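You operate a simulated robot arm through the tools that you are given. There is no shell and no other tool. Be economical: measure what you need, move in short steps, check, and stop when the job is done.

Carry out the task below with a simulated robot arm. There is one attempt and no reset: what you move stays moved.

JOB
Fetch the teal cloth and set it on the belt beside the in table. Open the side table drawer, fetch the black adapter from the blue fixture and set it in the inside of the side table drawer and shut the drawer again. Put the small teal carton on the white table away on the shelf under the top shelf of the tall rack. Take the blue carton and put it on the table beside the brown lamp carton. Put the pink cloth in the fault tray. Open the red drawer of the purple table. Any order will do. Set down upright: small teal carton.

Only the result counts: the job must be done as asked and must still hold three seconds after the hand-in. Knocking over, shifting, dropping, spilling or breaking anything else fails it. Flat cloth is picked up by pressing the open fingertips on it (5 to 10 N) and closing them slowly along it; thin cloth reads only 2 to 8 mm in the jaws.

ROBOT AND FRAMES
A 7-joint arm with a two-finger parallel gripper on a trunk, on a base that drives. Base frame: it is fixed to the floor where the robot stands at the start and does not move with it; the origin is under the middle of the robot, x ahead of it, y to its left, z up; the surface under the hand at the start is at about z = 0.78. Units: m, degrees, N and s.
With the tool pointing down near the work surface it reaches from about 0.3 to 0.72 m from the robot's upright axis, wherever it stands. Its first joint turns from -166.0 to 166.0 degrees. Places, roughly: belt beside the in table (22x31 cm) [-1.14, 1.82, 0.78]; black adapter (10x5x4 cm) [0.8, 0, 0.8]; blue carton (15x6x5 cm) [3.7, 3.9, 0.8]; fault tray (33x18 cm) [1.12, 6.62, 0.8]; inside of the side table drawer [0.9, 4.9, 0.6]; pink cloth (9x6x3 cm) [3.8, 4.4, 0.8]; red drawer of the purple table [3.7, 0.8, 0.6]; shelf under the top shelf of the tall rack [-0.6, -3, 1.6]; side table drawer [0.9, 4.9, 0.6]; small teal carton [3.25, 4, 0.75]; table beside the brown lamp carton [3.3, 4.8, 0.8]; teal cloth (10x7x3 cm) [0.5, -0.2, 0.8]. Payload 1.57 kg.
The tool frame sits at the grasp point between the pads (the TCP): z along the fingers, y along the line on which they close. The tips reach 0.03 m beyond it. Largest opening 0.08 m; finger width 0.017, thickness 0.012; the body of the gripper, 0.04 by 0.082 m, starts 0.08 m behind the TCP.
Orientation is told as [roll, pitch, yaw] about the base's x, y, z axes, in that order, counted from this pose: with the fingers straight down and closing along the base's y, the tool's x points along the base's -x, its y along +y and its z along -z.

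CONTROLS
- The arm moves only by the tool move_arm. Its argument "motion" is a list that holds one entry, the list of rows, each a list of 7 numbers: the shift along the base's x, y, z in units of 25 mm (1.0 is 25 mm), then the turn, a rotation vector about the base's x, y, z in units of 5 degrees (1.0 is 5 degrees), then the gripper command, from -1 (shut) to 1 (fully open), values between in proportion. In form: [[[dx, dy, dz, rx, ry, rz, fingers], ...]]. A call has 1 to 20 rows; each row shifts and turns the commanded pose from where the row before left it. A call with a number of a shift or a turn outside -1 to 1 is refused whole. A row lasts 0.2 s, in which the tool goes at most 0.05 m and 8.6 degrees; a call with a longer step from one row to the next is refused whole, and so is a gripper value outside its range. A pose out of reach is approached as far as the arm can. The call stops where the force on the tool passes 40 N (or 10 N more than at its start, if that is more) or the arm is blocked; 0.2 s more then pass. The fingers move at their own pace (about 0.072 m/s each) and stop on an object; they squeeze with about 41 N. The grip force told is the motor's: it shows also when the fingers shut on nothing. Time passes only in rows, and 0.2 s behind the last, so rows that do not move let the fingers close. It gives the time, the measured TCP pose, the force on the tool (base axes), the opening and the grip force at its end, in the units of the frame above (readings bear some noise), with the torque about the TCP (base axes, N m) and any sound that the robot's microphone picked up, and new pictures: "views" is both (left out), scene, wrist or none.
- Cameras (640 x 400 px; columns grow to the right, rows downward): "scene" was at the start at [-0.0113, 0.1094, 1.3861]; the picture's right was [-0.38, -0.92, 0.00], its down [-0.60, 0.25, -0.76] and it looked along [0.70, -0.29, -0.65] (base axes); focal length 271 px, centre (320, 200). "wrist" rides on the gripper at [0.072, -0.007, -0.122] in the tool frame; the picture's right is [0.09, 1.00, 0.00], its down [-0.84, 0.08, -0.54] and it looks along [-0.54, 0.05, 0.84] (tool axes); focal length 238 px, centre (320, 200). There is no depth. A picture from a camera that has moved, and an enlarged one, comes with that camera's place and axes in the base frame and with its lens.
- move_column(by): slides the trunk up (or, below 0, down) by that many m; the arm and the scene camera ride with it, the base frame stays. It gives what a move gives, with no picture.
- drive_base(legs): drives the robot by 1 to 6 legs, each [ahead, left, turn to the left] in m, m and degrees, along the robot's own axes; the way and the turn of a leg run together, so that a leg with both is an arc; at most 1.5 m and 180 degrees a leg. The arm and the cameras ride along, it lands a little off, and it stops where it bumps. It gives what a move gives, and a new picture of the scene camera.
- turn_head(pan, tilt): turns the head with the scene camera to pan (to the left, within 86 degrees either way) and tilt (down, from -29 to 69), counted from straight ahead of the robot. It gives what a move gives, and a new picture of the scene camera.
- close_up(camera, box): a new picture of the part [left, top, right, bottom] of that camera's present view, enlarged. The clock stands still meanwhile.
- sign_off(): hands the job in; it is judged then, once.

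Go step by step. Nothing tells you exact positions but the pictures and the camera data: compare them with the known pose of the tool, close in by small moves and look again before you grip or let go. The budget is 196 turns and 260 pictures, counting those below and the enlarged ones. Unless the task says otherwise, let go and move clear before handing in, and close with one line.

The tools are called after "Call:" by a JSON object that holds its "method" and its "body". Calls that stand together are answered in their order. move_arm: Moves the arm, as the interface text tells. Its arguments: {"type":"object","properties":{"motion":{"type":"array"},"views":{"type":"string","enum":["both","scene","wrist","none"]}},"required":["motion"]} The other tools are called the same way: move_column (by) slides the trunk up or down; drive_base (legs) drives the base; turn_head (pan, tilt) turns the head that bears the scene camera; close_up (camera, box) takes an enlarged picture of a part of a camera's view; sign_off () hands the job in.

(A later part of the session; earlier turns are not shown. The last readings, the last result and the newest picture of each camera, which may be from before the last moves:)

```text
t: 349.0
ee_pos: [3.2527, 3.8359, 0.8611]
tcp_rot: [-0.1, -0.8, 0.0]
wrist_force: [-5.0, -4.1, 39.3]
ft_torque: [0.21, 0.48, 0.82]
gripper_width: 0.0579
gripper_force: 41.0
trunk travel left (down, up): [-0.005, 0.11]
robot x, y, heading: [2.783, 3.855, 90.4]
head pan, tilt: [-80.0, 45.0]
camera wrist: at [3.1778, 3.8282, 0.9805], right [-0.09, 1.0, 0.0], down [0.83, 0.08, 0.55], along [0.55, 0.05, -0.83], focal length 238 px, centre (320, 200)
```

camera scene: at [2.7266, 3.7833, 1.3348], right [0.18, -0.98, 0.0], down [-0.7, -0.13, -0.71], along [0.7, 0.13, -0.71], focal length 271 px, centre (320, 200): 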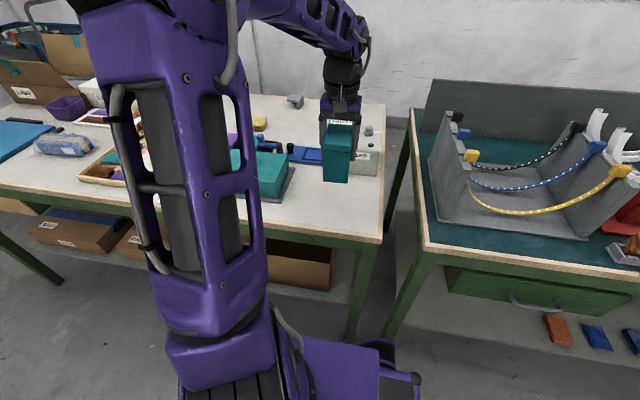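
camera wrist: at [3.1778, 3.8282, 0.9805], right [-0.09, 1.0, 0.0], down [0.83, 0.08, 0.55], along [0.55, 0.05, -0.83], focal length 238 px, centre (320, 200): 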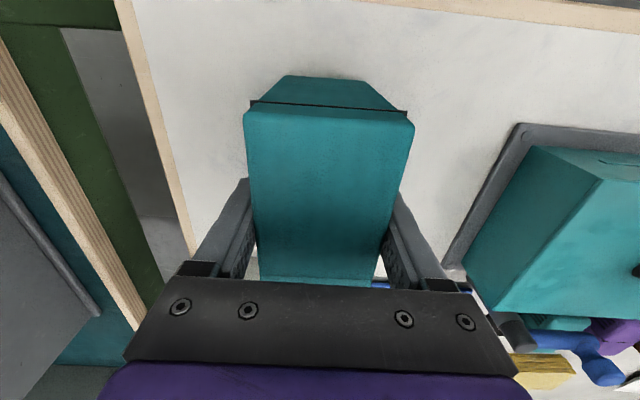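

The carton stands on the table. I'll release, rise, back the base off 0.16 m and tilt the tool to 15° below horizontal, pointing at the carton's end.

Call:
{"method": "move_arm", "body": {"motion": [[[0, 0, 0.05, 0, 0, 0, 0.2], [0, 0, 0, 0, 0, 0, 1], [0, 0, 0, 0, 0, 0, 1], [0, 0, 0.5, 0, 0, 0, 1], [0, 0, 1, 0, 0, 0, 1], [0, 0, 1, 0, 0, 0, 1], [0, 0, 1, 0, 0, 0, 1], [0, 0, 1, 0, 0, 0, 1], [0, 0, 1, 0, 0, 0, 1], [0, 0, 1, 0, 0, 0, 1], [0, 0, 1, 0, 0, 0, 1]]], "views": "none"}}

Call:
{"method": "drive_base", "body": {"legs": [[0, 0.16, 0]]}}

Call:
{"method": "move_arm", "body": {"motion": [[[0, 0, 0, 0, -1, 0, 1], [0, 0, 0, 0, -1, 0, 1], [0, 0, 0, 0, -1, 0, 1], [0, 0, 0, 0, -1, 0, 1], [0, 0, 0, 0, -1, 0, 1], [0, 0, 0, 0, -1, 0, 1], [0, 0, 0, 0, -1, 0, 1], [0, 0, 0, 0, -1, 0, 1], [0, 0, 0, 0, -1, 0, 1], [0, 0, 0, 0, -1, 0, 1], [0, 0, 0, 0, -1, 0, 1], [0, 0, 0, 0, -1, 0, 1], [0, 0, 0, 0, -1, 0, 1], [0, 0, 0, 0, -1, 0, 1], [0, 0, 0, 0, -1, 0, 1], [0, 0, 0, 0, 0, 0, 1]]]}}

```text
t: 351.4
ee_pos: [3.2494, 3.8347, 1.0441]
tcp_rot: [0.0, -0.4, 0.0]
wrist_force: [-0.2, -0.4, -0.1]
ft_torque: [0.01, 0.03, -0.02]
gripper_width: 0.08
gripper_force: 0.1
trunk travel left (down, up): [-0.005, 0.11]
robot x, y, heading: [2.7851, 3.8573, 90.6]
head pan, tilt: [-80.0, 45.0]
```

```text
t: 353.6
ee_pos: [3.0956, 3.8324, 1.0455]
tcp_rot: [-0.1, -0.4, -0.1]
wrist_force: [-0.5, 0.0, -0.8]
ft_torque: [0.02, 0.0, -0.01]
gripper_width: 0.0801
gripper_force: 0.0
trunk travel left (down, up): [-0.005, 0.11]
robot x, y, heading: [2.6317, 3.8546, 90.6]
head pan, tilt: [-80.0, 45.0]
camera scene: at [2.5717, 3.7821, 1.3348], right [0.18, -0.98, 0.0], down [-0.7, -0.13, -0.71], along [0.7, 0.13, -0.71], focal length 271 px, centre (320, 200)
```

scene: 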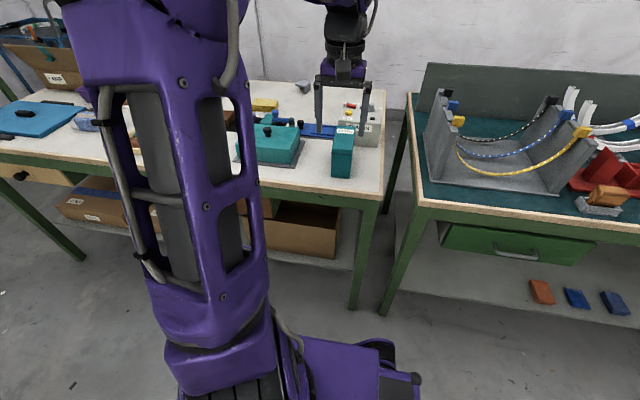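

```text
t: 356.9
ee_pos: [3.0952, 3.832, 1.0441]
tcp_rot: [-0.3, -75.3, 0.1]
wrist_force: [0.6, 0.5, -0.5]
ft_torque: [-0.01, -0.04, -0.01]
gripper_width: 0.0801
gripper_force: 0.2
trunk travel left (down, up): [-0.005, 0.11]
robot x, y, heading: [2.6336, 3.8593, 90.6]
head pan, tilt: [-80.0, 45.0]
camera scene: at [2.5787, 3.7814, 1.3499], right [0.16, -0.99, 0.0], down [-0.56, -0.09, -0.82], along [0.81, 0.13, -0.57], focal length 271 px, centre (320, 200)
camera wrist: at [2.959, 3.8253, 1.0039], right [-0.02, 1.0, -0.09], down [-0.31, 0.08, 0.95], along [0.95, 0.05, 0.31], focal length 238 px, centre (320, 200)
```

scene: 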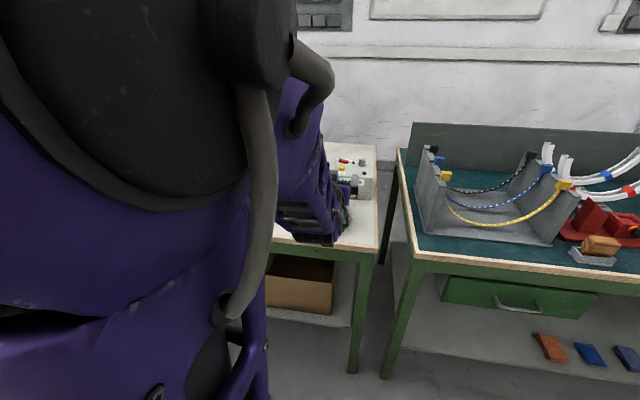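
wrist: 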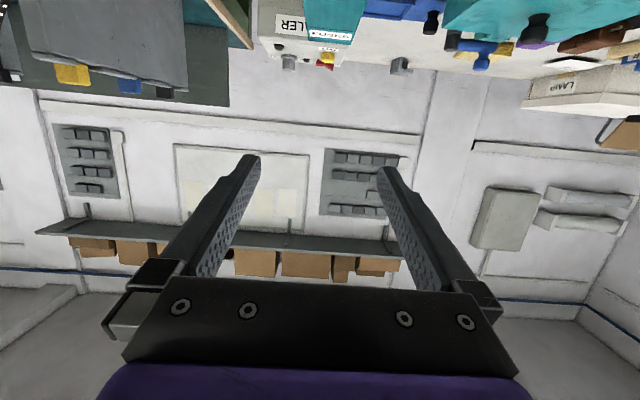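

The tool points at the carton's end. I'll lower to z ≈ 0.862 in front of the table edge.

Call:
{"method": "move_arm", "body": {"motion": [[[0, 0, -0.91, 0, 0, 0, 1], [0, 0, -0.91, 0, 0, 0, 1], [0, 0, -0.91, 0, 0, 0, 1], [0, 0, -0.91, 0, 0, 0, 1], [0, 0, -0.91, 0, 0, 0, 1], [0, 0, -0.91, 0, 0, 0, 1], [0, 0, -0.91, 0, 0, 0, 1], [0, 0, -0.9, 0, 0, 0, 1], [0, 0, 0, 0, 0, 0, 1]]]}}

```text
t: 358.9
ee_pos: [3.1184, 3.827, 0.8683]
tcp_rot: [0.4, -75.4, -0.4]
wrist_force: [-0.3, -0.5, 0.1]
ft_torque: [0.01, 0.01, 0.01]
gripper_width: 0.0801
gripper_force: 0.2
out of reach, approached as far as the arm can: row 1, 2, 3, 4
trunk travel left (down, up): [-0.005, 0.11]
robot x, y, heading: [2.6291, 3.8529, 90.4]
head pan, tilt: [-80.0, 45.0]
camera scene: at [2.5717, 3.7821, 1.3348], right [0.18, -0.98, 0.0], down [-0.7, -0.13, -0.71], along [0.7, 0.13, -0.71], focal length 271 px, centre (320, 200)
camera wrist: at [2.982, 3.8196, 0.8276], right [-0.02, 1.0, -0.09], down [-0.31, 0.08, 0.95], along [0.95, 0.05, 0.31], focal length 238 px, centre (320, 200)
```

scene: 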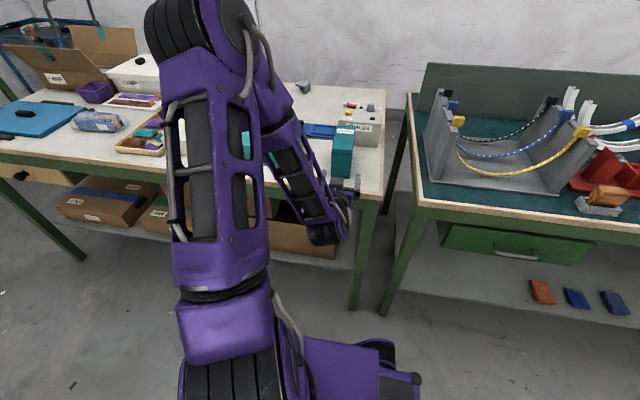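
wrist: 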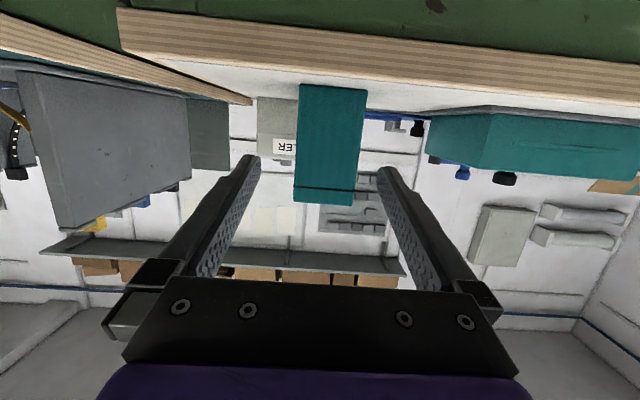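

I see the carton's end between the fingers, upside-down in the wrist view. I'll advance and grip it.

Call:
{"method": "move_arm", "body": {"motion": [[[0.5, 0.28, -0.1, 0, 0, 0, 1], [0.7, 0, 0, 0, 0, 0, 1], [0.8, 0, 0, 0, 0, 0, 1], [0.9, 0, 0, 0, 0, 0, 1], [0.9, 0, 0, 0, 0, 0, 1], [0, 0, 0, 0, 0, 0, 1]]], "views": "wrist"}}

```text
t: 360.4
ee_pos: [3.2143, 3.8369, 0.8658]
tcp_rot: [0.3, -75.3, -0.3]
wrist_force: [-0.1, -0.1, 0.4]
ft_torque: [0.03, 0.02, 0.02]
gripper_width: 0.08
gripper_force: 0.1
trunk travel left (down, up): [-0.005, 0.11]
robot x, y, heading: [2.6299, 3.8586, 90.5]
head pan, tilt: [-80.0, 45.0]
camera wrist: at [3.0765, 3.829, 0.8253], right [-0.02, 1.0, -0.09], down [-0.31, 0.08, 0.95], along [0.95, 0.05, 0.31], focal length 238 px, centre (320, 200)
```

wrist: 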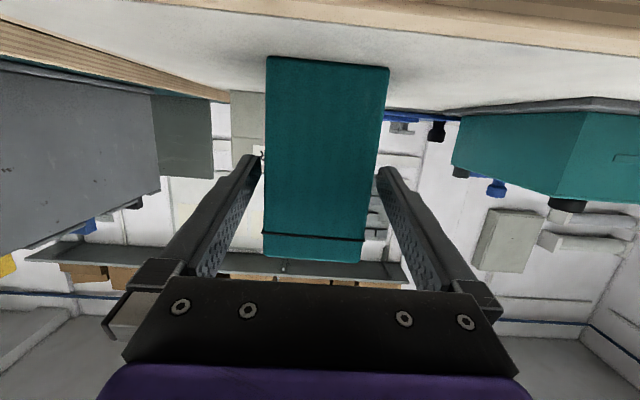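

Call:
{"method": "move_arm", "body": {"motion": [[[0, 0, 0, 0, 0, 0, 0.6], [0, 0, 0, 0, 0, 0, 0.2], [0, 0, 0, 0, 0, 0, -0.4], [0, 0, 0, 0, 0, 0, -1], [0, 0, 0, 0, 0, 0, -1], [0, 0, 0, 0, 0, 0, -1], [0, 0, 0.4, 0, 0, 0, -1], [0, 0, 0.8, 0, 0, 0, -1], [0, 0, 1, 0, 0, 0, -1], [-0.3, 0, 1, 0, 0, 0, -1], [-0.5, 0, 1, 0, 0, 0, -1], [-0.5, 0, 1, 0, 0, 0, -1], [0, 0, 0, 0, 0, 0, -1]]]}}

```text
t: 363.1
ee_pos: [3.1786, 3.8363, 0.9962]
tcp_rot: [0.2, -75.5, -0.3]
wrist_force: [-0.5, 0.5, -2.7]
ft_torque: [0.01, 0.11, -0.01]
gripper_width: 0.0578
gripper_force: 40.6
trunk travel left (down, up): [-0.005, 0.11]
robot x, y, heading: [2.6314, 3.8571, 90.3]
head pan, tilt: [-80.0, 45.0]
camera scene: at [2.5718, 3.7821, 1.3348], right [0.18, -0.98, 0.0], down [-0.7, -0.13, -0.71], along [0.7, 0.13, -0.71], focal length 271 px, centre (320, 200)
camera wrist: at [3.0428, 3.8281, 0.9556], right [-0.02, 1.0, -0.09], down [-0.31, 0.08, 0.95], along [0.95, 0.05, 0.31], focal length 238 px, centre (320, 200)
```

scene: 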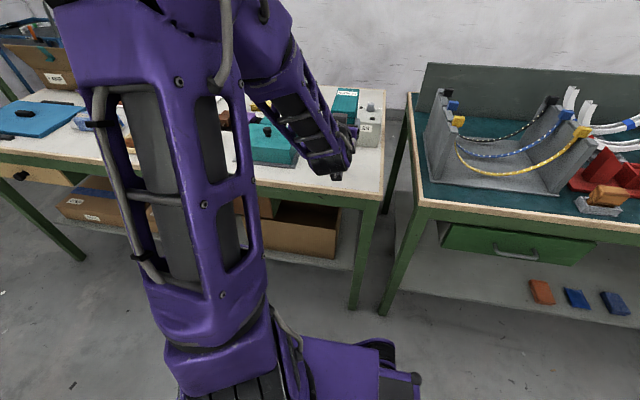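
wrist: 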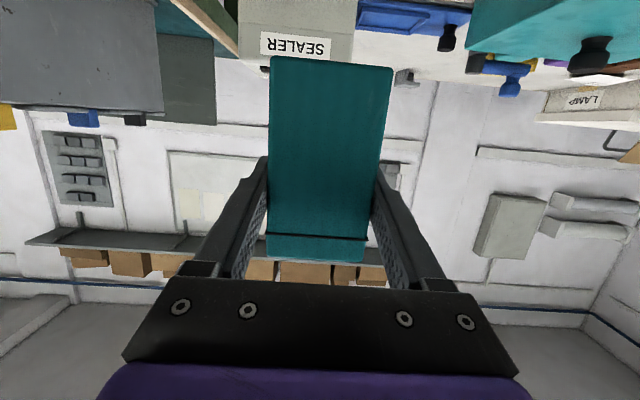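

The carton is held upright and horizontally. I'll strafe to the aisle middle, turn 180° to face −y, and look ahead.

Call:
{"method": "drive_base", "body": {"legs": [[0, 0.2, 0], [0, 0, 178]]}}

Call:
{"method": "turn_head", "body": {"pan": 0, "tilt": 15}}

```text
t: 373.4
ee_pos: [1.883, 3.843, 0.996]
tcp_rot: [0.2, -75.3, -177.0]
wrist_force: [-0.3, 0.3, -1.5]
ft_torque: [0.01, -0.09, 0.04]
gripper_width: 0.0577
gripper_force: 40.9
trunk travel left (down, up): [-0.005, 0.11]
robot x, y, heading: [2.4318, 3.857, -86.1]
head pan, tilt: [-80.0, 45.0]
camera scene: at [2.4877, 3.9364, 1.3348], right [-0.24, 0.97, 0.0], down [0.69, 0.17, -0.71], along [-0.69, -0.17, -0.71], focal length 271 px, centre (320, 200)
```

scene: 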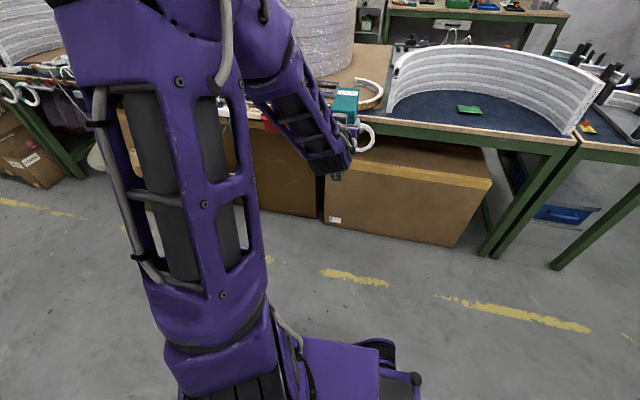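

```text
t: 374.9
ee_pos: [1.8821, 3.844, 0.9965]
tcp_rot: [0.3, -75.5, -176.9]
wrist_force: [-0.2, -0.6, -1.6]
ft_torque: [-0.01, -0.13, 0.02]
gripper_width: 0.0579
gripper_force: 41.1
trunk travel left (down, up): [-0.005, 0.11]
robot x, y, heading: [2.4327, 3.8562, -86.1]
head pan, tilt: [0.0, 15.0]
camera scene: at [2.5729, 3.8627, 1.3816], right [-1.0, -0.07, 0.0], down [-0.02, 0.26, -0.97], along [0.06, -0.96, -0.26], focal length 271 px, centre (320, 200)
```

scene: 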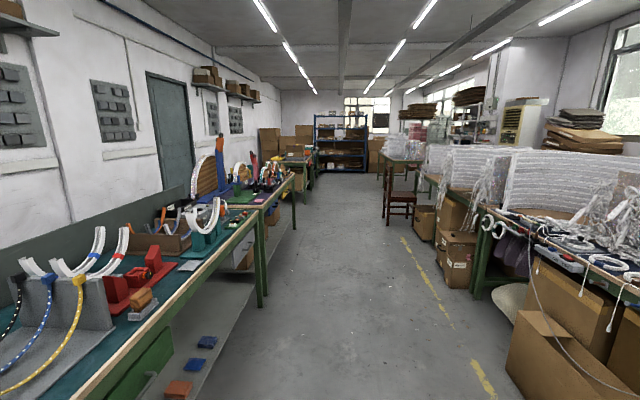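

The aisle ahead is clear. I'll drive down it to y ≈ −0.7.

Call:
{"method": "drive_base", "body": {"legs": [[0, 0.08, -3.9], [1.5, 0, 0], [1.5, 0, 0], [1.4, 0, 0]]}}

Call:
{"method": "turn_head", "body": {"pan": -50, "tilt": 15}}

```text
t: 396.8
ee_pos: [1.8192, -0.4661, 0.9958]
tcp_rot: [0.3, -75.4, 177.8]
wrist_force: [-0.3, 0.4, -1.6]
ft_torque: [0.0, -0.1, -0.02]
gripper_width: 0.0575
gripper_force: 41.3
trunk travel left (down, up): [-0.005, 0.11]
robot x, y, heading: [2.3695, -0.5068, -91.4]
head pan, tilt: [0.0, 15.0]
camera scene: at [2.5072, -0.5107, 1.3817], right [-1.0, 0.02, 0.0], down [0.01, 0.26, -0.97], along [-0.02, -0.97, -0.26], focal length 271 px, centre (320, 200)
```

scene: 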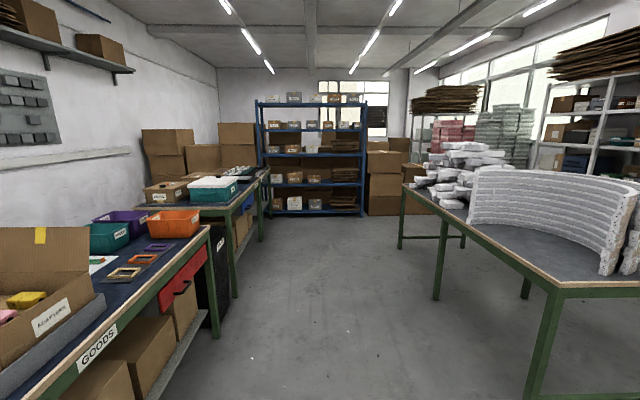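

```text
t: 398.0
ee_pos: [1.8189, -0.4658, 0.9951]
tcp_rot: [0.2, -75.4, 177.8]
wrist_force: [-1.2, -0.4, -1.9]
ft_torque: [-0.02, -0.13, -0.01]
gripper_width: 0.0576
gripper_force: 40.9
trunk travel left (down, up): [-0.005, 0.11]
robot x, y, heading: [2.3634, -0.5061, -91.7]
head pan, tilt: [-50.0, 15.0]
camera scene: at [2.4365, -0.4757, 1.3817], right [-0.62, 0.78, 0.0], down [0.2, 0.16, -0.97], along [-0.75, -0.6, -0.26], focal length 271 px, centre (320, 200)
```

scene: 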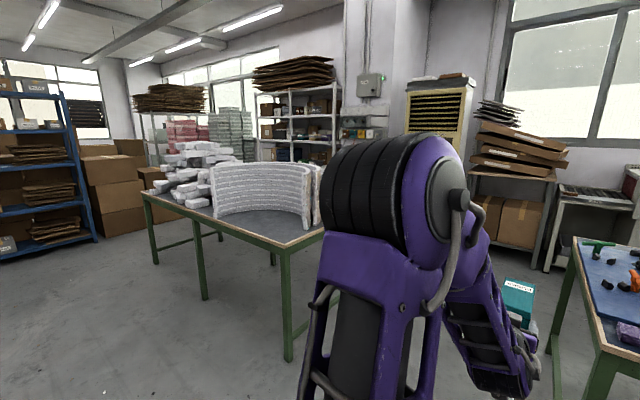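

The tall rack is the white one against the west wall. I'll go through the gap at y ≈ −0.85 and west to x ≈ 0.4.

Call:
{"method": "drive_base", "body": {"legs": [[0.35, 0, 1.7], [0, -1.5, 0], [0, -0.46, 0]]}}

Call:
{"method": "turn_head", "body": {"pan": -20, "tilt": 10}}

```text
t: 419.3
ee_pos: [-0.1801, -0.8603, 0.9968]
tcp_rot: [0.3, -75.3, -179.8]
wrist_force: [0.2, -0.5, -3.2]
ft_torque: [0.01, -0.12, 0.01]
gripper_width: 0.0577
gripper_force: 40.7
trunk travel left (down, up): [-0.005, 0.11]
robot x, y, heading: [0.368, -0.8785, -89.0]
head pan, tilt: [-50.0, 15.0]
camera scene: at [0.4377, -0.8436, 1.3817], right [-0.66, 0.75, 0.0], down [0.2, 0.17, -0.97], along [-0.73, -0.63, -0.26], focal length 271 px, centre (320, 200)
```

scene: 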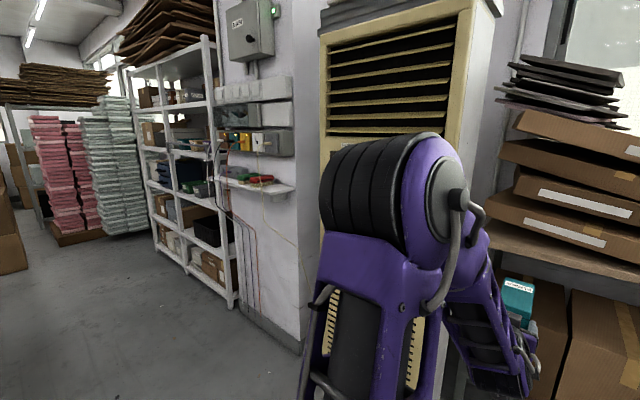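

```text
t: 420.2
ee_pos: [-0.1806, -0.8602, 0.9961]
tcp_rot: [0.2, -75.4, -179.7]
wrist_force: [0.1, 0.0, -2.1]
ft_torque: [0.04, -0.14, 0.01]
gripper_width: 0.0576
gripper_force: 41.0
trunk travel left (down, up): [-0.005, 0.11]
robot x, y, heading: [0.3686, -0.8777, -89.1]
head pan, tilt: [-20.0, 10.0]
camera scene: at [0.4778, -0.8701, 1.3898], right [-0.95, 0.33, 0.0], down [0.06, 0.16, -0.98], along [-0.32, -0.93, -0.17], focal length 271 px, centre (320, 200)
```

scene: 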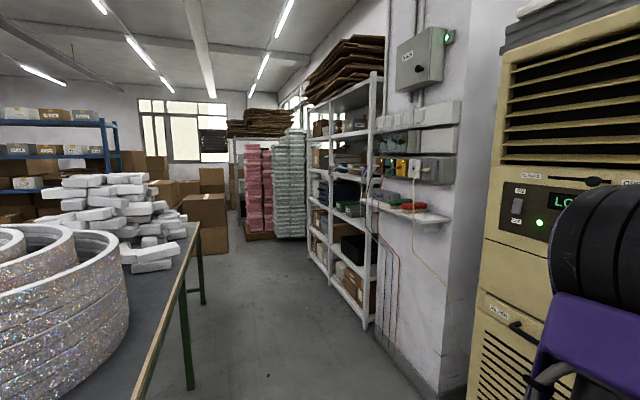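

The rack's front posts are near x ≈ −0.5, with its bay from y ≈ −2.6 to −3.4. I'll drive nearer and look at the shelves.

Call:
{"method": "drive_base", "body": {"legs": [[1.5, 0, -0.9], [0.45, 0, 0]]}}

Call:
{"method": "turn_head", "body": {"pan": -50, "tilt": -5}}

```text
t: 430.1
ee_pos: [-0.1833, -2.8138, 0.9955]
tcp_rot: [0.3, -75.4, 178.5]
wrist_force: [0.0, 0.6, -1.2]
ft_torque: [0.0, -0.11, 0.0]
gripper_width: 0.0574
gripper_force: 40.9
trunk travel left (down, up): [-0.005, 0.11]
robot x, y, heading: [0.3645, -2.8492, -91.2]
head pan, tilt: [-20.0, 10.0]
camera scene: at [0.4733, -2.844, 1.3898], right [-0.94, 0.35, 0.0], down [0.06, 0.16, -0.98], along [-0.35, -0.92, -0.17], focal length 271 px, centre (320, 200)
```

scene: 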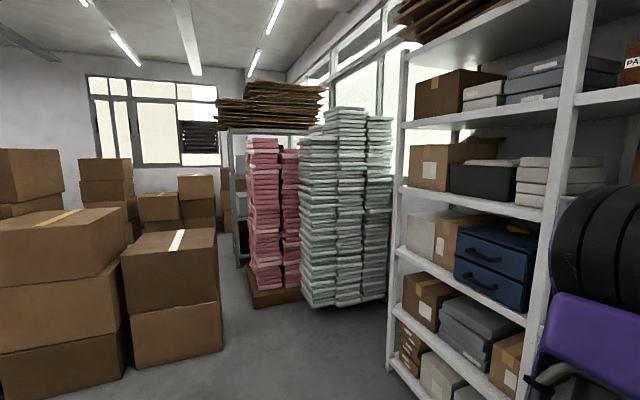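

```text
t: 431.0
ee_pos: [-0.1838, -2.8129, 0.9957]
tcp_rot: [0.3, -75.4, 178.4]
wrist_force: [-0.2, 0.7, -1.6]
ft_torque: [-0.01, -0.1, -0.02]
gripper_width: 0.0578
gripper_force: 40.8
trunk travel left (down, up): [-0.005, 0.11]
robot x, y, heading: [0.3659, -2.8475, -90.5]
head pan, tilt: [-50.0, -5.0]
camera scene: at [0.4385, -2.8125, 1.4135], right [-0.63, 0.77, 0.0], down [-0.07, -0.05, -1.0], along [-0.77, -0.63, 0.09], focal length 271 px, centre (320, 200)
```

scene: 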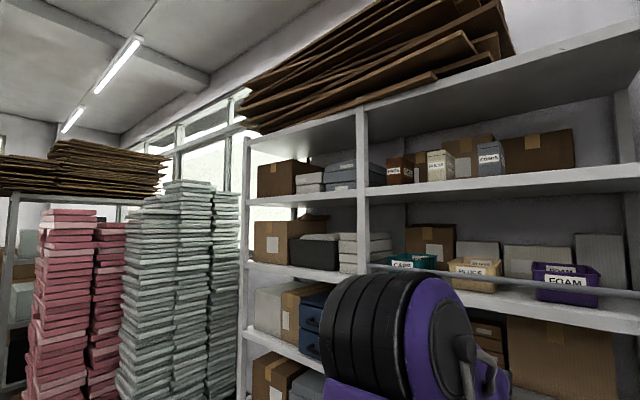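

The shelf under the top one is at about z 1.55, with the top shelf near 1.82. I'll look at it straight on for a free spot.

Call:
{"method": "turn_head", "body": {"pan": -86, "tilt": -8}}

```text
t: 432.0
ee_pos: [-0.1832, -2.814, 0.9955]
tcp_rot: [0.2, -75.4, 178.5]
wrist_force: [0.7, -0.1, -2.6]
ft_torque: [-0.03, -0.11, -0.01]
gripper_width: 0.0579
gripper_force: 40.7
trunk travel left (down, up): [-0.005, 0.11]
robot x, y, heading: [0.366, -2.8464, -90.9]
head pan, tilt: [-85.9, -8.0]
camera scene: at [0.4208, -2.7621, 1.4181], right [-0.06, 1.0, 0.0], down [-0.14, -0.01, -0.99], along [-0.99, -0.06, 0.14], focal length 271 px, centre (320, 200)
```

scene: 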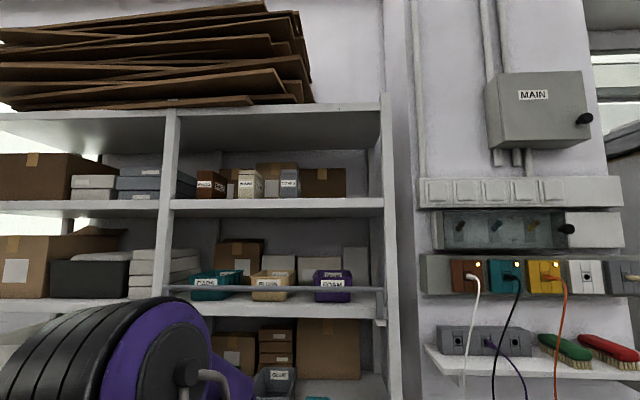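

Call:
{"method": "close_up", "body": {"camera": "scene", "box": [160, 95, 400, 245]}}

Call:
{"method": "move_column", "body": {"by": 0.105}}

Call:
{"method": "turn_head", "body": {"pan": -80, "tilt": -8}}

```text
2.67 times, centred on (280, 170) of scene
camera zoom: at [0.4208, -2.7621, 1.4181], right [-0.06, 1.0, 0.0], down [-0.14, -0.01, -0.99], along [-0.99, -0.06, 0.14], focal length 722 px, centre (427, 280)
```

zoom: 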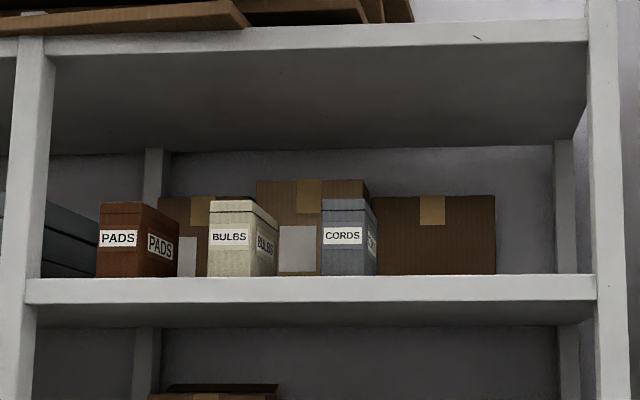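

```text
t: 433.4
ee_pos: [-0.1843, -2.8134, 1.1013]
tcp_rot: [0.4, -75.5, 178.5]
wrist_force: [0.6, -0.8, -2.0]
ft_torque: [0.02, -0.11, 0.03]
gripper_width: 0.0582
gripper_force: 41.3
trunk travel left (down, up): [-0.11, 0.005]
robot x, y, heading: [0.3668, -2.8433, -90.6]
head pan, tilt: [-85.9, -8.0]
```

```text
t: 434.1
ee_pos: [-0.184, -2.8144, 1.1021]
tcp_rot: [0.3, -75.4, 178.4]
wrist_force: [0.5, 0.0, -2.1]
ft_torque: [0.01, -0.09, 0.02]
gripper_width: 0.0576
gripper_force: 41.4
trunk travel left (down, up): [-0.11, 0.005]
robot x, y, heading: [0.364, -2.8471, -91.0]
head pan, tilt: [-80.0, -8.0]
camera scene: at [0.4217, -2.7708, 1.5231], right [-0.16, 0.99, 0.0], down [-0.14, -0.02, -0.99], along [-0.98, -0.16, 0.14], focal length 271 px, centre (320, 200)
```

scene: 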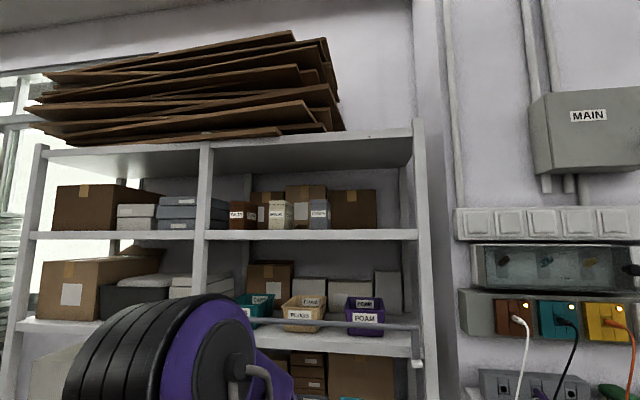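

Small cartons stand on that shelf (PADS, BULBS, CORDS), with free space to the right of CORDS. I'll raise the carton to shelf height in front of the rack and look with the wrist camera.

Call:
{"method": "move_arm", "body": {"motion": [[[0, 0, 1, 0, 0, 0, -1], [0, 0, 1, 0, 0, 0, -1], [0, 0, 1, 0, 0, 0, -1], [0, 0, 1, 0, 0, 0, -1], [0, 0, 1, 0, 0, 0, -1], [0, 0, 1, 0, 0, 0, -1], [0, 0, 1, 0, 0, 0, -1], [0, 0, 1, 0, 0, 0, -1], [0, 0, 1, 0, 0, 0, -1], [0, 0, 1, 0, 0, 0, -1], [0, 0, 1, 0, 0, 0, -1], [0, 0, 1, 0, 0, 0, -1], [0, 0, 1, 0, 0, 0, -1], [0, 0, 1, 0, 0, 0, -1], [0, 0, 1, 0, 0, 0, -1], [0, 0, 1, 0, 0, 0, -1], [0, 0, 1, 0, 0, 0, -1], [0, 0, 1, 0, 0, 0, -1], [0, 0, 1, 0, 0, 0, -1], [0, 0, 1, 0, 0, 0, -1]]]}}

```text
t: 438.3
ee_pos: [-0.1853, -2.8135, 1.6015]
tcp_rot: [0.3, -75.3, 178.5]
wrist_force: [0.8, -0.2, -1.8]
ft_torque: [-0.01, -0.12, 0.0]
gripper_width: 0.0577
gripper_force: 41.1
trunk travel left (down, up): [-0.11, 0.005]
robot x, y, heading: [0.365, -2.8432, -90.9]
head pan, tilt: [-80.0, -8.0]
camera scene: at [0.4216, -2.7709, 1.5231], right [-0.16, 0.99, 0.0], down [-0.14, -0.02, -0.99], along [-0.98, -0.16, 0.14], focal length 271 px, centre (320, 200)
camera wrist: at [-0.0495, -2.8103, 1.5606], right [0.0, -1.0, -0.09], down [0.31, -0.08, 0.95], along [-0.95, -0.03, 0.31], focal length 238 px, centre (320, 200)
```

scene: 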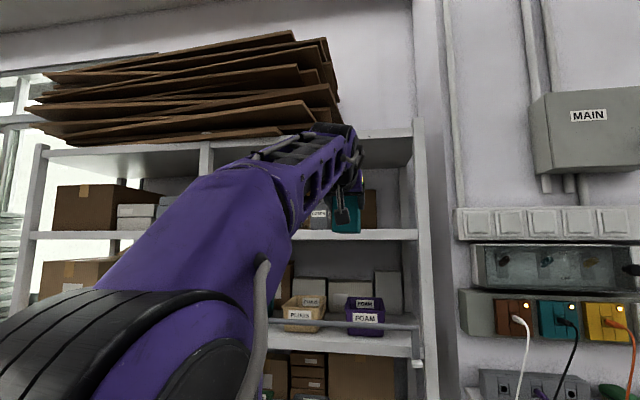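
wrist: 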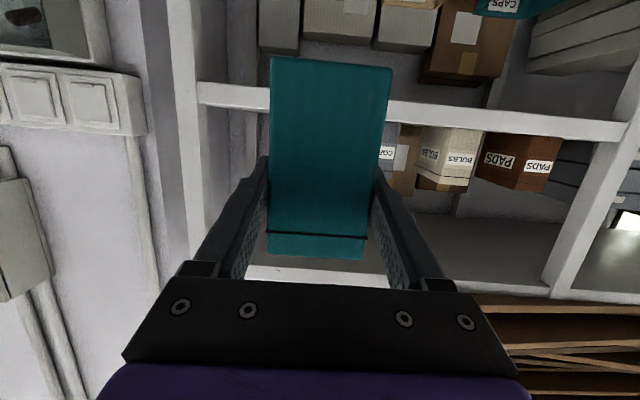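

The arm reaches that height. I'll raise a little more and shift +y to see the free area's depth.

Call:
{"method": "move_arm", "body": {"motion": [[[0, 0.5, 1, 0, 0, 0, -1], [0, 0.9, 1, 0, 0, 0, -1], [0, 0.9, 0.6, 0, 0, 0, -1], [0, 0.9, 0, 0, 0, 0, -1], [0, 0.9, 0, 0, 0, 0, -1], [0, 0, 0, 0, 0, 0, -1]]], "views": "wrist"}}

Call:
{"method": "close_up", "body": {"camera": "wrist", "box": [180, 60, 620, 300]}}

```text
t: 439.7
ee_pos: [-0.1787, -2.7081, 1.6495]
tcp_rot: [0.3, -75.4, 178.5]
wrist_force: [-0.1, 0.2, -1.1]
ft_torque: [-0.01, -0.15, -0.01]
gripper_width: 0.0577
gripper_force: 41.5
out of reach, approached as far as the arm can: row 3, 4, 5
trunk travel left (down, up): [-0.11, 0.005]
robot x, y, heading: [0.3647, -2.8436, -90.7]
head pan, tilt: [-80.0, -8.0]
camera wrist: at [-0.0426, -2.7049, 1.6099], right [0.0, -1.0, -0.09], down [0.31, -0.08, 0.95], along [-0.95, -0.03, 0.31], focal length 238 px, centre (320, 200)
```

wrist: 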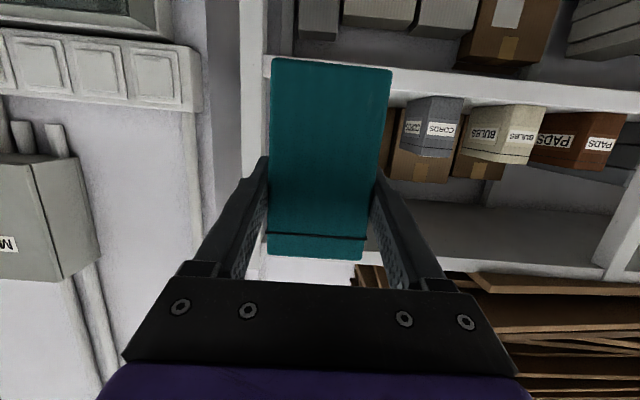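

```text
1.45 times, centred on (400, 180) of wrist
camera zoom: at [-0.0426, -2.7049, 1.6099], right [0.0, -1.0, -0.09], down [0.31, -0.08, 0.95], along [-0.95, -0.03, 0.31], focal length 347 px, centre (204, 229)
```

zoom: 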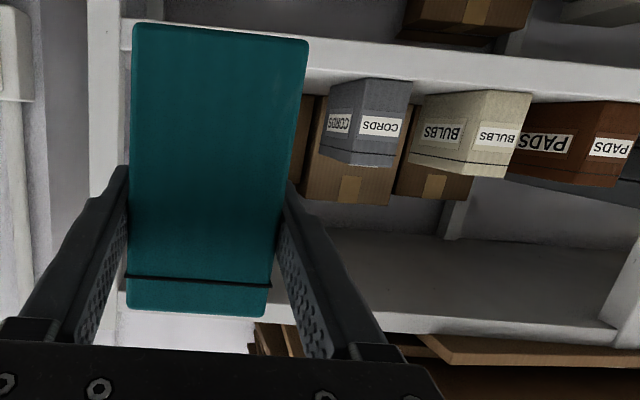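

There's enough depth to the right of CORDS. I'll line up at y ≈ −2.80 and strafe the base toward the rack until the carton's front is just short of the shelf.

Call:
{"method": "move_arm", "body": {"motion": [[[0, -0.9, 0, 0, 0, 0, -1], [0, -0.9, 0, 0, 0, 0, -1], [0, -0.9, 0, 0, 0, 0, -1], [0, -0.9, 0, 0, 0, 0, -1], [0, 0, 0, 0, 0, 0.2, -1], [0, 0, 0, 0, 0, 0, -1]]], "views": "none"}}

Call:
{"method": "drive_base", "body": {"legs": [[0, -0.17, 0.5]]}}

Call:
{"method": "close_up", "body": {"camera": "wrist", "box": [0, 0, 640, 400]}}

```text
t: 441.1
ee_pos: [-0.1778, -2.7992, 1.6509]
tcp_rot: [0.3, -75.3, 179.4]
wrist_force: [0.2, -0.8, -2.0]
ft_torque: [0.0, -0.09, -0.03]
gripper_width: 0.0579
gripper_force: 41.3
trunk travel left (down, up): [-0.11, 0.005]
robot x, y, heading: [0.3642, -2.847, -90.8]
head pan, tilt: [-80.0, -8.0]
```

```text
t: 443.4
ee_pos: [-0.3481, -2.8012, 1.6507]
tcp_rot: [0.2, -75.4, 179.9]
wrist_force: [0.6, 0.2, -2.4]
ft_torque: [0.0, -0.14, -0.02]
gripper_width: 0.0573
gripper_force: 41.2
trunk travel left (down, up): [-0.11, 0.005]
robot x, y, heading: [0.1955, -2.8451, -90.3]
head pan, tilt: [-80.0, -8.0]
camera scene: at [0.2514, -2.7688, 1.5231], right [-0.17, 0.99, 0.0], down [-0.14, -0.02, -0.99], along [-0.98, -0.17, 0.14], focal length 271 px, centre (320, 200)
```

scene: 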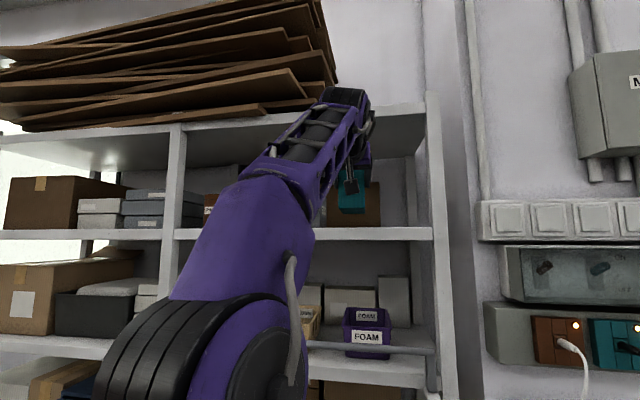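

```text
1.00 times, centred on (320, 200) of wrist (not enlarged: the box is as wide or as high as the picture)
camera zoom: at [-0.2124, -2.7947, 1.6103], right [0.03, -1.0, -0.09], down [0.31, -0.08, 0.95], along [-0.95, -0.05, 0.31], focal length 238 px, centre (320, 200)
```

zoom: 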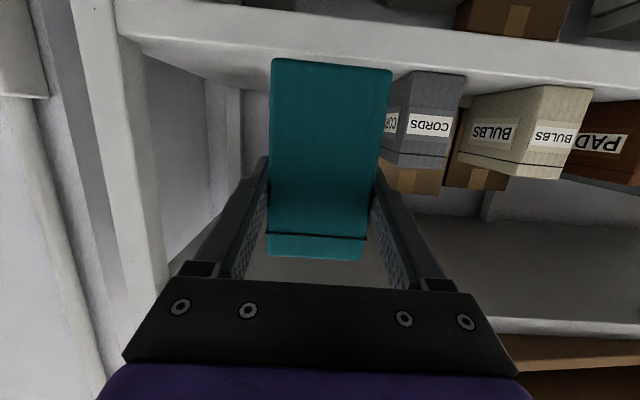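

Alignment is good: the CORDS box is about 5 cm to the side. I'll strafe in another 0.2 m.

Call:
{"method": "drive_base", "body": {"legs": [[0, -0.2, 0]]}}

Call:
{"method": "close_up", "body": {"camera": "wrist", "box": [0, 0, 640, 400]}}

```text
t: 445.9
ee_pos: [-0.5481, -2.8002, 1.6514]
tcp_rot: [0.3, -75.4, 179.9]
wrist_force: [-0.5, 0.5, -1.6]
ft_torque: [-0.02, -0.06, 0.0]
gripper_width: 0.0576
gripper_force: 41.2
trunk travel left (down, up): [-0.11, 0.005]
robot x, y, heading: [-0.0065, -2.8427, -90.4]
head pan, tilt: [-80.0, -8.0]
camera scene: at [0.0506, -2.7677, 1.5231], right [-0.17, 0.99, 0.0], down [-0.14, -0.02, -0.99], along [-0.98, -0.17, 0.14], focal length 271 px, centre (320, 200)
```

scene: 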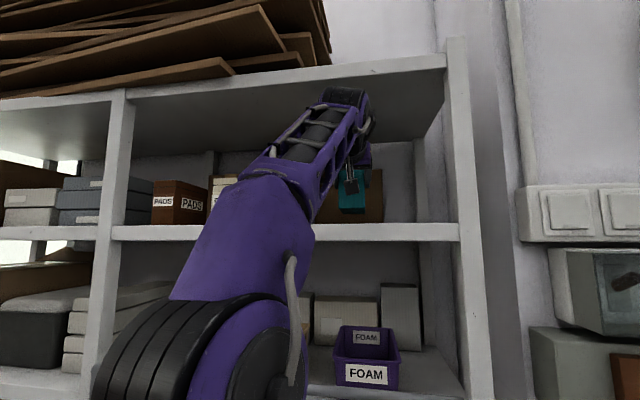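

```text
1.00 times, centred on (320, 200) of wrist (not enlarged: the box is as wide or as high as the picture)
camera zoom: at [-0.4131, -2.7938, 1.6104], right [0.03, -1.0, -0.09], down [0.31, -0.08, 0.95], along [-0.95, -0.05, 0.31], focal length 238 px, centre (320, 200)
```

zoom: 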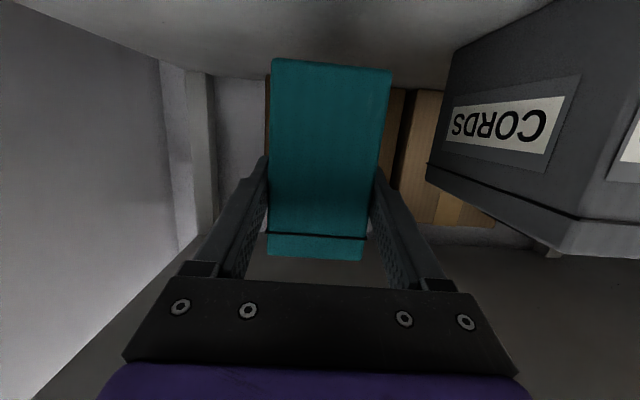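

The carton is over the shelf with room behind it. I'll move 2.5 cm further in and lower to contact.

Call:
{"method": "move_arm", "body": {"motion": [[[-0.5, 0, 0, 0, 0, 0, -1], [-0.5, 0, 0, 0, 0, 0, -1], [0, 0, -0.3, 0, 0, 0, -1], [0, 0, -0.3, 0, 0, 0, -1], [0, 0, -0.2, 0, 0, 0, -1], [0, 0, -0.12, 0, 0, 0, -1], [0, 0, -0.12, 0, 0, 0, -1], [0, 0, 0, 0, 0, 0, -1]]], "views": "none"}}

```text
t: 447.7
ee_pos: [-0.5747, -2.8003, 1.6245]
tcp_rot: [0.2, -75.4, 180.1]
wrist_force: [0.5, 0.7, -1.4]
ft_torque: [-0.04, -0.1, 0.01]
gripper_width: 0.0576
gripper_force: 40.6
trunk travel left (down, up): [-0.11, 0.005]
robot x, y, heading: [-0.0058, -2.8456, -90.4]
head pan, tilt: [-80.0, -8.0]
```

Call:
{"method": "move_arm", "body": {"motion": [[[0, 0, -0.12, 0, 0, 0, -1], [0, 0, -0.12, 0, 0, 0, -1], [0, 0, -0.12, 0, 0, 0, -1], [0, 0, -0.12, 0, 0, 0, -1], [0, 0, -0.12, 0, 0, 0, -1], [0, 0, -0.12, 0, 0, 0, -1], [0, 0, -0.12, 0, 0, 0, -1], [0, 0, 0, 0, 0, 0, -1]]], "views": "none"}}

```text
t: 449.1
ee_pos: [-0.5729, -2.8006, 1.6153]
tcp_rot: [0.1, -76.7, 180.0]
wrist_force: [-2.2, -1.1, 5.1]
ft_torque: [0.01, -0.11, -0.03]
gripper_width: 0.0575
gripper_force: 40.7
trunk travel left (down, up): [-0.11, 0.005]
robot x, y, heading: [-0.0022, -2.8454, -90.4]
head pan, tilt: [-80.0, -8.0]
stopped in row 7: the force on the tool passed its limit at 41 N (the readings are from after the stop); the commanded pose is now the measured one
```

It's on the shelf. I'll release gently and back straight out.

Call:
{"method": "move_arm", "body": {"motion": [[[0, 0, 0, 0, 0.2, 0, 0], [0, 0, 0, 0, 0, 0, 0.5], [0, 0, 0, 0, 0, 0, 1], [0, 0, 0, 0, 0, 0, 1], [0, 0, 0, 0, 0, 0, 1], [0.4, 0, 0, 0, 0, 0, 1], [0.6, 0, 0, 0, 0, 0, 1], [0.8, 0, 0, 0, 0, 0, 1], [0.8, 0, 0, 0, 0, 0, 1], [0, 0, 0, 0, 0, 0, 1]]]}}

```text
t: 451.3
ee_pos: [-0.5066, -2.7992, 1.6155]
tcp_rot: [0.3, -77.4, 179.8]
wrist_force: [0.4, 0.6, 0.4]
ft_torque: [0.03, -0.01, 0.0]
gripper_width: 0.08
gripper_force: 0.1
trunk travel left (down, up): [-0.11, 0.005]
robot x, y, heading: [-0.0057, -2.8469, -90.4]
head pan, tilt: [-80.0, -8.0]
camera scene: at [0.0507, -2.7677, 1.5231], right [-0.17, 0.99, 0.0], down [-0.14, -0.02, -0.99], along [-0.98, -0.17, 0.14], focal length 271 px, centre (320, 200)
camera wrist: at [-0.3724, -2.7931, 1.5695], right [0.02, -1.0, -0.09], down [0.35, -0.08, 0.93], along [-0.94, -0.05, 0.34], focal length 238 px, centre (320, 200)
```

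scene: 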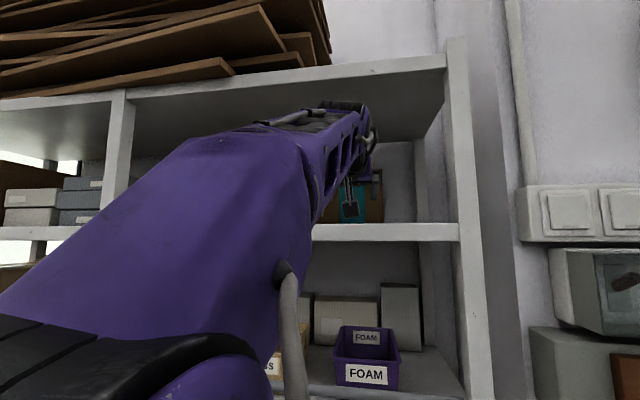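
wrist: 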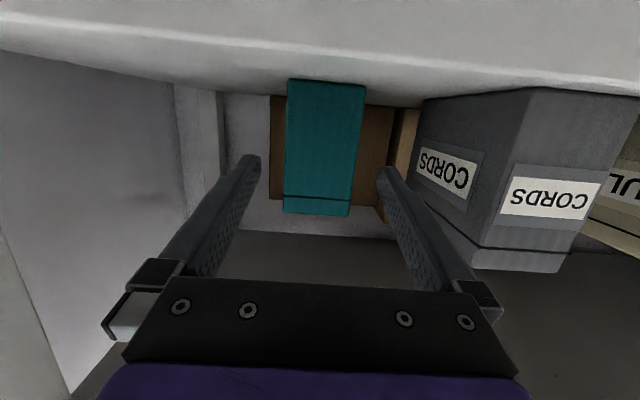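

The FUSES carton stands upright on the shelf. I'll back the base away and lower the arm.

Call:
{"method": "drive_base", "body": {"legs": [[0, 0.36, 0]]}}

Call:
{"method": "close_up", "body": {"camera": "wrist", "box": [100, 40, 540, 315]}}

Call:
{"method": "move_arm", "body": {"motion": [[[0, 0, -1, 0, 0, 0, 1], [0, 0, -1, 0, 0, 0, 1], [0, 0, -1, 0, 0, 0, 1], [0, 0, -1, 0, 0, 0, 1], [0, 0, -1, 0, 0, 0, 1], [0, 0, -1, 0, 0, 0, 1], [0, 0, -1, 0, 0, 0, 1], [0, 0, -1, 0, 0, 0, 1], [0, 0, -1, 0, 0, 0, 1], [0, 0, -1, 0, 0, 0, 1], [0, 0, -1, 0, 0, 0, 1], [0, 0, -1, 0, 0, 0, 1], [0, 0, -1, 0, 0, 0, 1], [0, 0, -1, 0, 0, 0, 1], [0, 0, -1, 0, 0, 0, 1], [0, 0, -1, 0, 0, 0, 1], [0, 0, -1, 0, 0, 0, 1], [0, 0, -1, 0, 0, 0, 1], [0, 0, -1, 0, 0, 0, 1], [0, 0, -1, 0, 0, 0, 1]]], "views": "scene"}}

```text
t: 455.4
ee_pos: [-0.1403, -2.7991, 1.6148]
tcp_rot: [0.3, -77.4, 179.6]
wrist_force: [0.4, 0.7, 0.4]
ft_torque: [0.0, -0.01, -0.02]
gripper_width: 0.0804
gripper_force: 0.0
trunk travel left (down, up): [-0.11, 0.005]
robot x, y, heading: [0.3602, -2.8481, -90.8]
head pan, tilt: [-80.0, -8.0]
camera scene: at [0.4185, -2.7709, 1.5231], right [-0.16, 0.99, 0.0], down [-0.14, -0.02, -0.99], along [-0.98, -0.16, 0.14], focal length 271 px, centre (320, 200)
```

scene: 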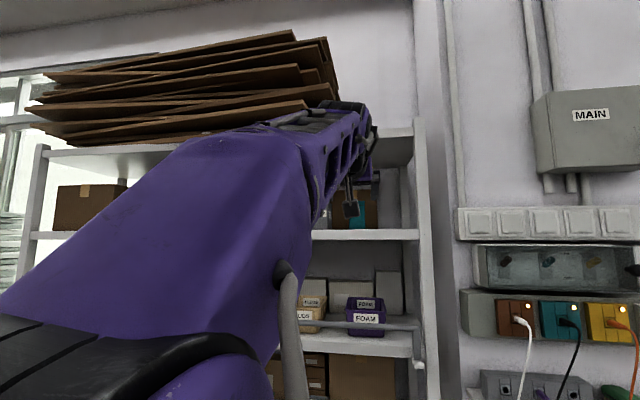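

```text
1.45 times, centred on (320, 178) of wrist
camera zoom: at [-0.005, -2.7941, 1.5694], right [0.02, -1.0, -0.09], down [0.35, -0.08, 0.93], along [-0.94, -0.05, 0.34], focal length 347 px, centre (320, 233)
```

zoom: 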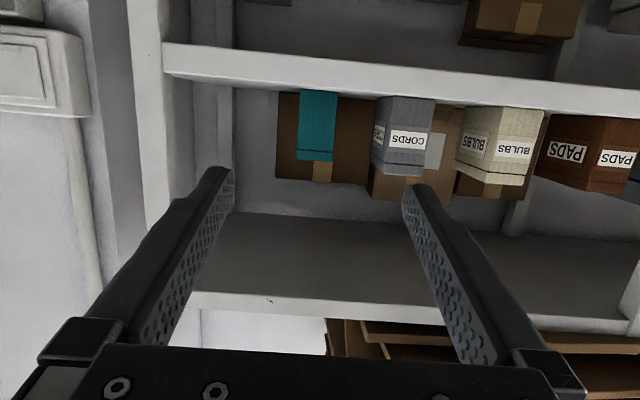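

```text
t: 459.6
ee_pos: [-0.1361, -2.8002, 1.114]
tcp_rot: [0.3, -77.4, 179.6]
wrist_force: [1.0, -0.2, 0.3]
ft_torque: [0.01, 0.01, 0.03]
gripper_width: 0.0799
gripper_force: 0.0
trunk travel left (down, up): [-0.11, 0.005]
robot x, y, heading: [0.361, -2.8438, -90.6]
head pan, tilt: [-80.0, -8.0]
camera scene: at [0.4185, -2.7709, 1.5231], right [-0.16, 0.99, 0.0], down [-0.14, -0.02, -0.99], along [-0.98, -0.16, 0.14], focal length 271 px, centre (320, 200)
```

scene: 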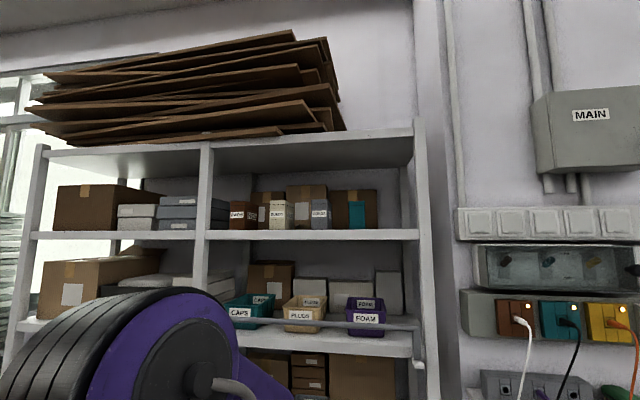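

The carton is in place. Next is the red drawer near (3.7, 0.8): I'll retrace through the gap and up the aisle, then look east.

Call:
{"method": "drive_base", "body": {"legs": [[-1.5, 0, 0.7], [-0.5, 0, 0], [0, 1.5, 0], [0, 0.5, 0], [-1.5, 0, 0]]}}

Call:
{"method": "turn_head", "body": {"pan": 75, "tilt": 20}}

```text
t: 495.0
ee_pos: [1.923, 0.533, 1.1143]
tcp_rot: [0.2, -77.4, 178.8]
wrist_force: [-0.8, -0.2, 0.3]
ft_torque: [0.03, 0.01, 0.04]
gripper_width: 0.08
gripper_force: 0.1
trunk travel left (down, up): [-0.11, 0.005]
robot x, y, heading: [2.4206, 0.4811, -91.3]
head pan, tilt: [-80.0, -8.0]
camera scene: at [2.4795, 0.5544, 1.5231], right [-0.15, 0.99, 0.0], down [-0.14, -0.02, -0.99], along [-0.98, -0.15, 0.14], focal length 271 px, centre (320, 200)
```

scene: 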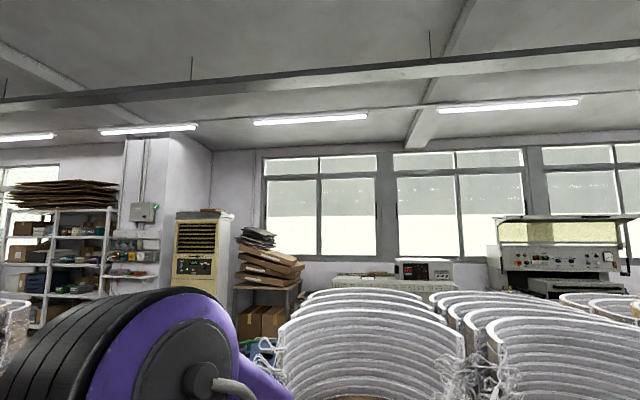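

```text
t: 497.4
ee_pos: [1.9224, 0.5327, 1.1147]
tcp_rot: [0.3, -77.4, 178.8]
wrist_force: [-0.1, 0.0, -1.5]
ft_torque: [-0.02, 0.0, -0.01]
gripper_width: 0.0799
gripper_force: 0.1
trunk travel left (down, up): [-0.11, 0.005]
robot x, y, heading: [2.4223, 0.4807, -91.3]
head pan, tilt: [75.0, 20.0]
camera scene: at [2.6534, 0.5407, 1.4785], right [-0.28, -0.96, 0.0], down [-0.33, 0.1, -0.94], along [0.9, -0.27, -0.34], focal length 271 px, centre (320, 200)
```

scene: 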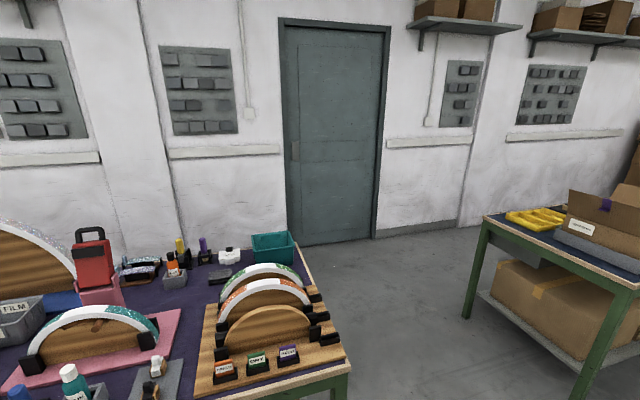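

The purple-topped table is at the left. I'll look down at its front and end for the red drawer.

Call:
{"method": "turn_head", "body": {"pan": 85, "tilt": 45}}

```text
t: 498.3
ee_pos: [1.9241, 0.5326, 1.1142]
tcp_rot: [0.2, -77.5, 178.8]
wrist_force: [0.5, -0.3, 0.2]
ft_torque: [-0.03, 0.0, 0.01]
gripper_width: 0.0801
gripper_force: 0.0
trunk travel left (down, up): [-0.11, 0.005]
robot x, y, heading: [2.4237, 0.4829, -91.2]
head pan, tilt: [85.0, 45.0]
camera scene: at [2.645, 0.558, 1.4399], right [-0.11, -0.99, 0.0], down [-0.7, 0.08, -0.71], along [0.7, -0.08, -0.71], focal length 271 px, centre (320, 200)
```

scene: 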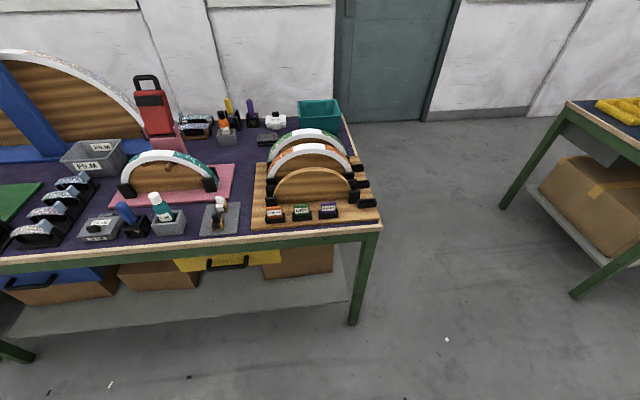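

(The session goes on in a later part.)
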